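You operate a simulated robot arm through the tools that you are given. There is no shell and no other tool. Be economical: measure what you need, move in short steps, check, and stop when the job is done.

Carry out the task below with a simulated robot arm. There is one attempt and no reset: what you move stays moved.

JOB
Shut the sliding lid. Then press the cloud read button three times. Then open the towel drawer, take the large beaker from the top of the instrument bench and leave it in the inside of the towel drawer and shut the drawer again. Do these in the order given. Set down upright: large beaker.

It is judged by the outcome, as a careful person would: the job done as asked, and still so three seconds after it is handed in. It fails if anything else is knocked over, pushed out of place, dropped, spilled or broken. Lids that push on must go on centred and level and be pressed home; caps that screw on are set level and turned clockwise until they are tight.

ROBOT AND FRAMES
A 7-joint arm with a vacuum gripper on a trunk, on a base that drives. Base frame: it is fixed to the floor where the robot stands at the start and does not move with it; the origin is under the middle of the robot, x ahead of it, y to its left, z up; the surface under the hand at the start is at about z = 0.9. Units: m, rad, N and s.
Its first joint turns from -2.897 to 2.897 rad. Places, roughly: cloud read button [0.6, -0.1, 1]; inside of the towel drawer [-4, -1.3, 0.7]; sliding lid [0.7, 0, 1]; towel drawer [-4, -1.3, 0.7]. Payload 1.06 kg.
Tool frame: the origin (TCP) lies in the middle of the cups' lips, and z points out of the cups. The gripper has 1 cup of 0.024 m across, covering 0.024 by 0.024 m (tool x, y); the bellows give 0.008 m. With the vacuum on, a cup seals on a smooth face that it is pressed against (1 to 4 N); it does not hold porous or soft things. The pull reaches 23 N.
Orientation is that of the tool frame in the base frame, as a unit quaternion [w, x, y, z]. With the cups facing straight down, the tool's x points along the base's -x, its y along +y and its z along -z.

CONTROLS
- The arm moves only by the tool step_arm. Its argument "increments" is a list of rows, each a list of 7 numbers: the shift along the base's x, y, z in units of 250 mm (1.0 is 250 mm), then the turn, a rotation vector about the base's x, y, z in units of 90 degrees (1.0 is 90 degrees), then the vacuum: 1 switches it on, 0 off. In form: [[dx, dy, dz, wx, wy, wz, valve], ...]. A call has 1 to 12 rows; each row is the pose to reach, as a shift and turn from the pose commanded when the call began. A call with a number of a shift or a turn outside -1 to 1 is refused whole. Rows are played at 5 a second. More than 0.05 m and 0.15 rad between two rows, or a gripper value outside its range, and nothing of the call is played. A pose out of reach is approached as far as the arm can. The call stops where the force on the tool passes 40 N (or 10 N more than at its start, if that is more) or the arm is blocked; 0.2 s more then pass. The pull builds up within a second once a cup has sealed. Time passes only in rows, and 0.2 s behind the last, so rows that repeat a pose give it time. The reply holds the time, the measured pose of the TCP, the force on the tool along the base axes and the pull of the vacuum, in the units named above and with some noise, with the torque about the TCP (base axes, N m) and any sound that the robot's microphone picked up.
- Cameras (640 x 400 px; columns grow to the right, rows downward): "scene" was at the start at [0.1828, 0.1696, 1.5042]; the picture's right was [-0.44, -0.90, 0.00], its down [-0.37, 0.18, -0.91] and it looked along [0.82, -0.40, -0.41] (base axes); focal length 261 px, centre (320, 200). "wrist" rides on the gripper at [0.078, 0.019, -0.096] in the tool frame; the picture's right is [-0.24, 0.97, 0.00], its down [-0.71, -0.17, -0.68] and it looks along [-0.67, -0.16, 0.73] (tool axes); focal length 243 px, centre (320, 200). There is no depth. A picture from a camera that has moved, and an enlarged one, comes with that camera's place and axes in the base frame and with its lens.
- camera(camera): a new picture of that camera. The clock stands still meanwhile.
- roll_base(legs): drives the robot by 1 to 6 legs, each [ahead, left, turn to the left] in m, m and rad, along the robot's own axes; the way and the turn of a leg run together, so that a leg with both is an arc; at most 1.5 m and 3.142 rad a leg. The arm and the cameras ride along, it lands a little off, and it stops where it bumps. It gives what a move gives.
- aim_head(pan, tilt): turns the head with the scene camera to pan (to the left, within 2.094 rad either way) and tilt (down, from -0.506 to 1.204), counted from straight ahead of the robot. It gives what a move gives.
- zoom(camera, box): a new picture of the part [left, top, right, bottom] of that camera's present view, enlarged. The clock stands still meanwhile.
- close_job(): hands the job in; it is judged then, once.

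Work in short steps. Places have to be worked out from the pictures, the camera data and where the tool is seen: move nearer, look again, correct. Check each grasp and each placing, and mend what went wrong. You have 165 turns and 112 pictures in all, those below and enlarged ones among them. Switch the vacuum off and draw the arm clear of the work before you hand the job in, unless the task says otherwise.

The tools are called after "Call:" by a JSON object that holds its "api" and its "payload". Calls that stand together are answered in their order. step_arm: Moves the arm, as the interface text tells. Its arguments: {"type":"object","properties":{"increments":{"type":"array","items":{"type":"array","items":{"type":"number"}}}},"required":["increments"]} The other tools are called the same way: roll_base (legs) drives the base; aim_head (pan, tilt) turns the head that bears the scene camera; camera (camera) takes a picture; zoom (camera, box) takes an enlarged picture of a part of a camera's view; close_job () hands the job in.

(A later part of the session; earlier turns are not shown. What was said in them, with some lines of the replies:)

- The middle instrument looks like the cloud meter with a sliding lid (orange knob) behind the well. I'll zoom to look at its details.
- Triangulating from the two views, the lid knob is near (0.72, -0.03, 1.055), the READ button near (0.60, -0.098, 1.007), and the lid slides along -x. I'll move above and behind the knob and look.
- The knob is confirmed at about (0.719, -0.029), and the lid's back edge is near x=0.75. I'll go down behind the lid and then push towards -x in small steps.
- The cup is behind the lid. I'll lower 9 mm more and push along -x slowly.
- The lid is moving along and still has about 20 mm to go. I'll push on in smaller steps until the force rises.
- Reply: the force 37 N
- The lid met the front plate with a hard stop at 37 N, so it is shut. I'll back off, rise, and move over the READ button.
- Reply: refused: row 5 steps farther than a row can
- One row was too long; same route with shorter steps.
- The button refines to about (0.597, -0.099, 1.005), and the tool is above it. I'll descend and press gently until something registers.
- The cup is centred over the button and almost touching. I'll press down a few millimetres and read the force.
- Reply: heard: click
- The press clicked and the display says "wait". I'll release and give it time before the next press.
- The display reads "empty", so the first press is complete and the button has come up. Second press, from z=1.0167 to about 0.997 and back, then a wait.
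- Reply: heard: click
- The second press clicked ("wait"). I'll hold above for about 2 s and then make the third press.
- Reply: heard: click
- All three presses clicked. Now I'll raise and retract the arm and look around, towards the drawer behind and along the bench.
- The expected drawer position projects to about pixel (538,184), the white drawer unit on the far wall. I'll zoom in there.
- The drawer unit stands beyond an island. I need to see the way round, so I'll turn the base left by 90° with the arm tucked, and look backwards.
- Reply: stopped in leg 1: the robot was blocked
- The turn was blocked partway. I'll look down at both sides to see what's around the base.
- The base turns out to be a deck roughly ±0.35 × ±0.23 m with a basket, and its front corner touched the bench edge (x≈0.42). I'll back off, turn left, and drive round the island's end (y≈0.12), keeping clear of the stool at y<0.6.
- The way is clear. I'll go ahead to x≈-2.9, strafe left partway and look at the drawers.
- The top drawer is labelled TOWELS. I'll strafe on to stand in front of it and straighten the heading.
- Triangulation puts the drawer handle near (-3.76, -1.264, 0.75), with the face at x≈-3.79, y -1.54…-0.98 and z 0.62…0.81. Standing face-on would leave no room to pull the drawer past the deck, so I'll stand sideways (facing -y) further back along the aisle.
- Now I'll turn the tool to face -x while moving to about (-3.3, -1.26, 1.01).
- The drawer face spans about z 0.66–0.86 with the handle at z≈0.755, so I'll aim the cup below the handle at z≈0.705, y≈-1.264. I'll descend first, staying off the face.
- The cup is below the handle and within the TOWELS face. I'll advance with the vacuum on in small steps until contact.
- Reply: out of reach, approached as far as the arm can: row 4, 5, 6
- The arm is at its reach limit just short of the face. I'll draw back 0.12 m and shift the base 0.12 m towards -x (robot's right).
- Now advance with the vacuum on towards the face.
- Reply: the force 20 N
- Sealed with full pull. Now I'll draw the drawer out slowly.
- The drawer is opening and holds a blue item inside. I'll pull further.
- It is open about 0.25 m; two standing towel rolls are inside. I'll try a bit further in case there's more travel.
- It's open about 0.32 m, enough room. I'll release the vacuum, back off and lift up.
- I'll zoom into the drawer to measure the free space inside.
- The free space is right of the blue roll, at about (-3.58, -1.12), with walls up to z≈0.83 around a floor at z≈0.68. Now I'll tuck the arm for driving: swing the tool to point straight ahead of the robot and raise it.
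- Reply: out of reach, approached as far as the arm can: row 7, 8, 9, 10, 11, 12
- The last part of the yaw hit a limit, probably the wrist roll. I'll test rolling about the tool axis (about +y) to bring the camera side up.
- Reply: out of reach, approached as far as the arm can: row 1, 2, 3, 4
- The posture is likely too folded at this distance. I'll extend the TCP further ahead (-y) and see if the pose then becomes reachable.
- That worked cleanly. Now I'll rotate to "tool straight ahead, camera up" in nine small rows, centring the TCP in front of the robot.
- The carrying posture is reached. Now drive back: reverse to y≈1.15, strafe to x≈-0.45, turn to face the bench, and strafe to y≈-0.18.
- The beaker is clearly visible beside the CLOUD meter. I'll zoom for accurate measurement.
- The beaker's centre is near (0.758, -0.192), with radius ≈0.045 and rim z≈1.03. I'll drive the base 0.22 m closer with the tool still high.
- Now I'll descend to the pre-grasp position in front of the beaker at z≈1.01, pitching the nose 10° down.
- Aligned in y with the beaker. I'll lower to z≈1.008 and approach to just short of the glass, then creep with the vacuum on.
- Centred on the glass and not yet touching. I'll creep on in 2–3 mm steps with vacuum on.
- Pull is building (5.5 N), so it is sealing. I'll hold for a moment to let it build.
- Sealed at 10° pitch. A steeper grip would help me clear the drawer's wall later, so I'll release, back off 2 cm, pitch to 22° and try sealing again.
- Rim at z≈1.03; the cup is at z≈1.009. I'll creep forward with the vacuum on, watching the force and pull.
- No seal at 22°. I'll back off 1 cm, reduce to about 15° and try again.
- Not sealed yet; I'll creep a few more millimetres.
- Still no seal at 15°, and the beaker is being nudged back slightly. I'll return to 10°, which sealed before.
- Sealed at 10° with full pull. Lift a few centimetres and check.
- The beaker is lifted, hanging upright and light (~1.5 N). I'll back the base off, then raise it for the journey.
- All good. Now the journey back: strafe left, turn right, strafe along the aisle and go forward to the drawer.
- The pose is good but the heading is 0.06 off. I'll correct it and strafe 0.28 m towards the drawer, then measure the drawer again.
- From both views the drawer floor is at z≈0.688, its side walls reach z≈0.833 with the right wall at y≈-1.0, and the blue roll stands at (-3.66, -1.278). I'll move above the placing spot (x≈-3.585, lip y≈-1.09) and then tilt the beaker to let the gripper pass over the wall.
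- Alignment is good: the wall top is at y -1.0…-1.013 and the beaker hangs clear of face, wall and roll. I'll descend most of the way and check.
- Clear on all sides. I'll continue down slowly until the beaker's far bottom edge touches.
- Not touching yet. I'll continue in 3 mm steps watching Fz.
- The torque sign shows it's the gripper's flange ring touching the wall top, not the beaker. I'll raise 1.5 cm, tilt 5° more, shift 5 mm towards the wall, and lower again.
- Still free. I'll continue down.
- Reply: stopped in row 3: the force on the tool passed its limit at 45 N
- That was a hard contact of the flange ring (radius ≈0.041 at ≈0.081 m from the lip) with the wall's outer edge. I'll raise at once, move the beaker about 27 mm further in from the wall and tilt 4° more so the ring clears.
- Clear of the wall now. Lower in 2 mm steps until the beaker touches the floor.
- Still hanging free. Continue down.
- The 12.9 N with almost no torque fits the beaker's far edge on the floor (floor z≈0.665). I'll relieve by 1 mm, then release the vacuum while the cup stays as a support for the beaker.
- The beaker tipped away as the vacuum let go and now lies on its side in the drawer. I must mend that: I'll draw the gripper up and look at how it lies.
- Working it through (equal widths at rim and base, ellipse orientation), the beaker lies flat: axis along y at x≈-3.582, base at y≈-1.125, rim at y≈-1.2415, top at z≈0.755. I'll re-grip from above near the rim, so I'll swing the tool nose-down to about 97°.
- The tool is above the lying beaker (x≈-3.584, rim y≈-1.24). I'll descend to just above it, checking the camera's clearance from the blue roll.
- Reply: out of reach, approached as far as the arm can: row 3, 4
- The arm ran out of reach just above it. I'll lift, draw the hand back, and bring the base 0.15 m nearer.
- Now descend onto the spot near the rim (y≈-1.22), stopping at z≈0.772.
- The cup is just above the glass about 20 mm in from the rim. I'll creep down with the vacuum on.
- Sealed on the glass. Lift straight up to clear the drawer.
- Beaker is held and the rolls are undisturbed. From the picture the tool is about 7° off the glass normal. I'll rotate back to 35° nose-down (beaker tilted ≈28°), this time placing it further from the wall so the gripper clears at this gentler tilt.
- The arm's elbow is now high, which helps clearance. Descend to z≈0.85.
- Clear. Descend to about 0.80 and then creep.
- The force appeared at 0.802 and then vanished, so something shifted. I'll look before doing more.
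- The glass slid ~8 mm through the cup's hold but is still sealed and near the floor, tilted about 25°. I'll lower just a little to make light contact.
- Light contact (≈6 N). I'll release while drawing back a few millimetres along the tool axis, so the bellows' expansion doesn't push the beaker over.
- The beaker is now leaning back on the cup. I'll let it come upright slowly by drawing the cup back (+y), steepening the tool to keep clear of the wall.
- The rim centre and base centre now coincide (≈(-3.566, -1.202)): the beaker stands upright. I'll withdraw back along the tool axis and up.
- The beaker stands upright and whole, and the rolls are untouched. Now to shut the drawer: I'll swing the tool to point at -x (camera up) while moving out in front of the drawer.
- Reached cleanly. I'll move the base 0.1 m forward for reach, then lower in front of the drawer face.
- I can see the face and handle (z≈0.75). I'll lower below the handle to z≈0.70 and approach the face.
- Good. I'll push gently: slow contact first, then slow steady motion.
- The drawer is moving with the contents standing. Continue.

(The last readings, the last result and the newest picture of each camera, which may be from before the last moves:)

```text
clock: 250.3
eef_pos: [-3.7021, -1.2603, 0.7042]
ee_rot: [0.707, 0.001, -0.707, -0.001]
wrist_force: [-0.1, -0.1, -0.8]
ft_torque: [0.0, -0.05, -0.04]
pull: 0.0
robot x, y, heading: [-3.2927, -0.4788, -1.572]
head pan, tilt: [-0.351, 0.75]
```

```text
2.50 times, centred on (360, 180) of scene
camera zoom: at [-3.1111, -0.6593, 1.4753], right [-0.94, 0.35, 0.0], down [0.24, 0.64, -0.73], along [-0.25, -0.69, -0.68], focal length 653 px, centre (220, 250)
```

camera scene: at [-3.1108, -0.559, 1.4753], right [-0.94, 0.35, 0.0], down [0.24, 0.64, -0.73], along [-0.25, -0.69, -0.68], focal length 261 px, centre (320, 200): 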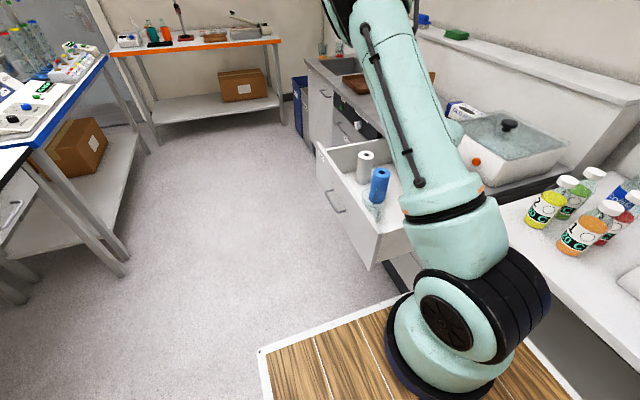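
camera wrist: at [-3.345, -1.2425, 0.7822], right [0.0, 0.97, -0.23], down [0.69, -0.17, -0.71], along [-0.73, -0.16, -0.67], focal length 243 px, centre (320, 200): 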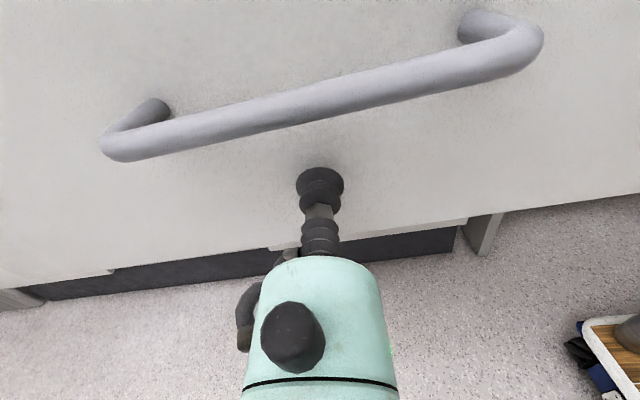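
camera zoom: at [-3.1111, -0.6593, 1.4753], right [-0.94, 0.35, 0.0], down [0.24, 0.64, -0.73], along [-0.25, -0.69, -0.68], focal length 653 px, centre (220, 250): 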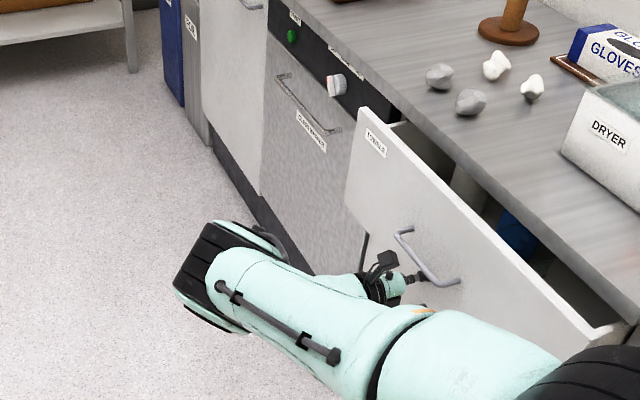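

About 8 cm remain. Continue pushing slowly to the closed position.

Call:
{"api": "step_arm", "payload": {"increments": [[-0.02, 0, 0, 0, 0, 0, 0], [-0.045, 0, 0, 0, 0, 0, 0], [-0.075, 0, 0, 0, 0, 0, 0], [-0.11, 0, 0, 0, 0, 0, 0], [-0.145, 0, 0, 0, 0, 0, 0], [-0.18, 0, 0, 0, 0, 0, 0], [-0.215, 0, 0, 0, 0, 0, 0], [-0.245, 0, 0, 0, 0, 0, 0], [-0.27, 0, 0, 0, 0, 0, 0], [-0.295, 0, 0, 0, 0, 0, 0], [-0.315, 0, 0, 0, 0, 0, 0], [-0.33, 0, 0, 0, 0, 0, 0]]}}

Call:
{"api": "step_arm", "payload": {"increments": [[-0.01, 0, 0, 0, 0, 0, 0], [-0.02, 0, 0, 0, 0, 0, 0], [-0.03, 0, 0, 0, 0, 0, 0], [-0.04, 0, 0, 0, 0, 0, 0], [-0.04, 0, 0, 0, 0, 0, 0]]}}

Call:
{"api": "zoom", "payload": {"camera": "scene", "box": [270, 100, 450, 260]}}

```text
clock: 252.9
eef_pos: [-3.7848, -1.2607, 0.7044]
ee_rot: [0.707, 0.001, -0.707, 0.0]
wrist_force: [1.7, -0.3, 0.7]
ft_torque: [-0.01, 0.01, -0.01]
pull: 0.0
robot x, y, heading: [-3.2953, -0.4833, -1.577]
head pan, tilt: [-0.351, 0.75]
```

```text
clock: 254.0
eef_pos: [-3.7899, -1.2622, 0.7036]
ee_rot: [-0.707, -0.003, 0.708, -0.002]
wrist_force: [11.1, 2.8, 0.1]
ft_torque: [-0.08, -0.04, 0.05]
pull: 0.1
robot x, y, heading: [-3.293, -0.4811, -1.572]
head pan, tilt: [-0.351, 0.75]
stopped in row 5: the force on the tool passed its limit at 41 N (the readings are from after the stop); the commanded pose is now the measured one
```

```text
2.50 times, centred on (360, 180) of scene
camera zoom: at [-3.1102, -0.6589, 1.4753], right [-0.94, 0.35, 0.0], down [0.24, 0.64, -0.73], along [-0.25, -0.69, -0.68], focal length 653 px, centre (220, 250)
```

zoom: 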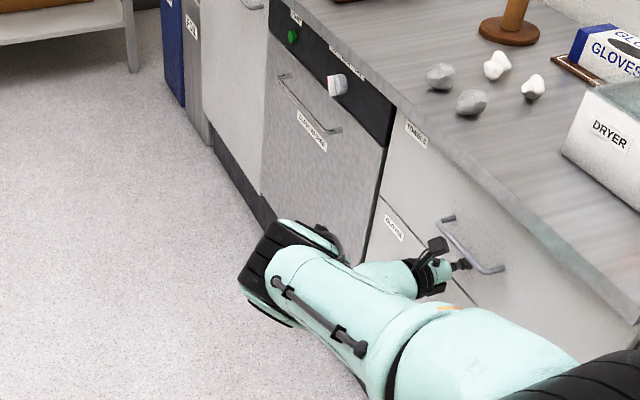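

The drawer hit its hard stop at x≈-3.79, flush with the others. I'll draw the arm back and check that it stays shut.

Call:
{"api": "step_arm", "payload": {"increments": [[0.03, 0, 0, 0, 0, 0, 0], [0.12, 0, 0, 0, 0, 0, 0], [0.3, 0, 0, 0, 0, 0, 0], [0.48, 0, 0, 0, 0, 0, 0], [0.66, 0, 0, 0, 0, 0, 0], [0.84, 0, 0.05, 0, 0, 0, 0], [1.0, 0, 0.15, 0, 0, 0, 0]]}}

Call:
{"api": "camera", "payload": {"camera": "wrist"}}

Call:
{"api": "camera", "payload": {"camera": "scene"}}

```text
clock: 255.6
eef_pos: [-3.5434, -1.2613, 0.7423]
ee_rot: [-0.707, -0.001, 0.707, 0.0]
wrist_force: [-0.5, -0.3, 0.6]
ft_torque: [0.02, -0.01, -0.01]
pull: 0.1
robot x, y, heading: [-3.2909, -0.4777, -1.574]
head pan, tilt: [-0.351, 0.75]
```

```text
13 pictures are left
camera wrist: at [-3.4483, -1.2406, 0.821], right [0.0, 0.97, -0.23], down [0.69, -0.17, -0.71], along [-0.73, -0.16, -0.67], focal length 243 px, centre (320, 200)
```

wrist: 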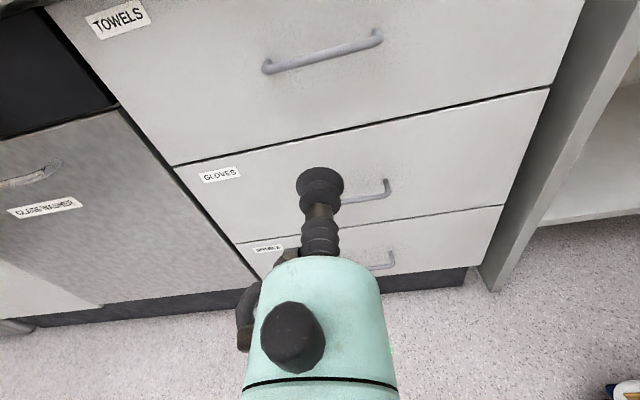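

```text
12 pictures are left
camera scene: at [-3.111, -0.6593, 1.4753], right [-0.94, 0.35, 0.0], down [0.24, 0.64, -0.73], along [-0.25, -0.69, -0.68], focal length 261 px, centre (320, 200)
```

scene: 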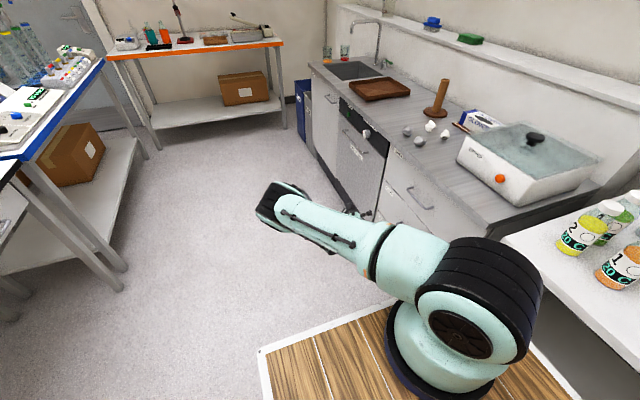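

The towel drawer is flush and shut, the vacuum is off. I'll lift the arm well clear and hand in.

Call:
{"api": "step_arm", "payload": {"increments": [[0.15, 0, 0.1, 0, 0, 0, 0], [0.3, 0, 0.2, 0, 0, 0, 0], [0.45, 0, 0.35, 0, 0, 0, 0], [0.6, 0, 0.5, 0, 0, 0, 0], [0.7, 0, 0.66, 0, 0, 0, 0], [0.75, 0, 0.82, 0, 0, 0, 0], [0.75, 0, 0.95, 0, 0, 0, 0]]}}

Call:
{"api": "close_job", "payload": {}}

```text
refused: row 3 steps farther than a row can; nothing moved
```

```text
The job is handed in.
```

I've handed the job in: the lid is shut, READ was pressed three times (three clicks), and the large beaker is in the shut towel drawer.

- **Beaker tipped over once:** it fell onto its side on the drawer floor when I first let go. I picked it up and set it down again, and it looked whole and upright when I last saw it, with the drawer still open. It was still standing early in the slow push shut; I couldn't see it after that.
- **Gripper hit the drawer wall:** the gripper pressed against the top of the drawer's side wall twice, once at about 45 N. I saw no damage or shift afterwards.
- **Final arm lift refused:** the last lift was rejected for too long a step. The arm stayed where it was, about 25 cm from the drawer front with the vacuum off.
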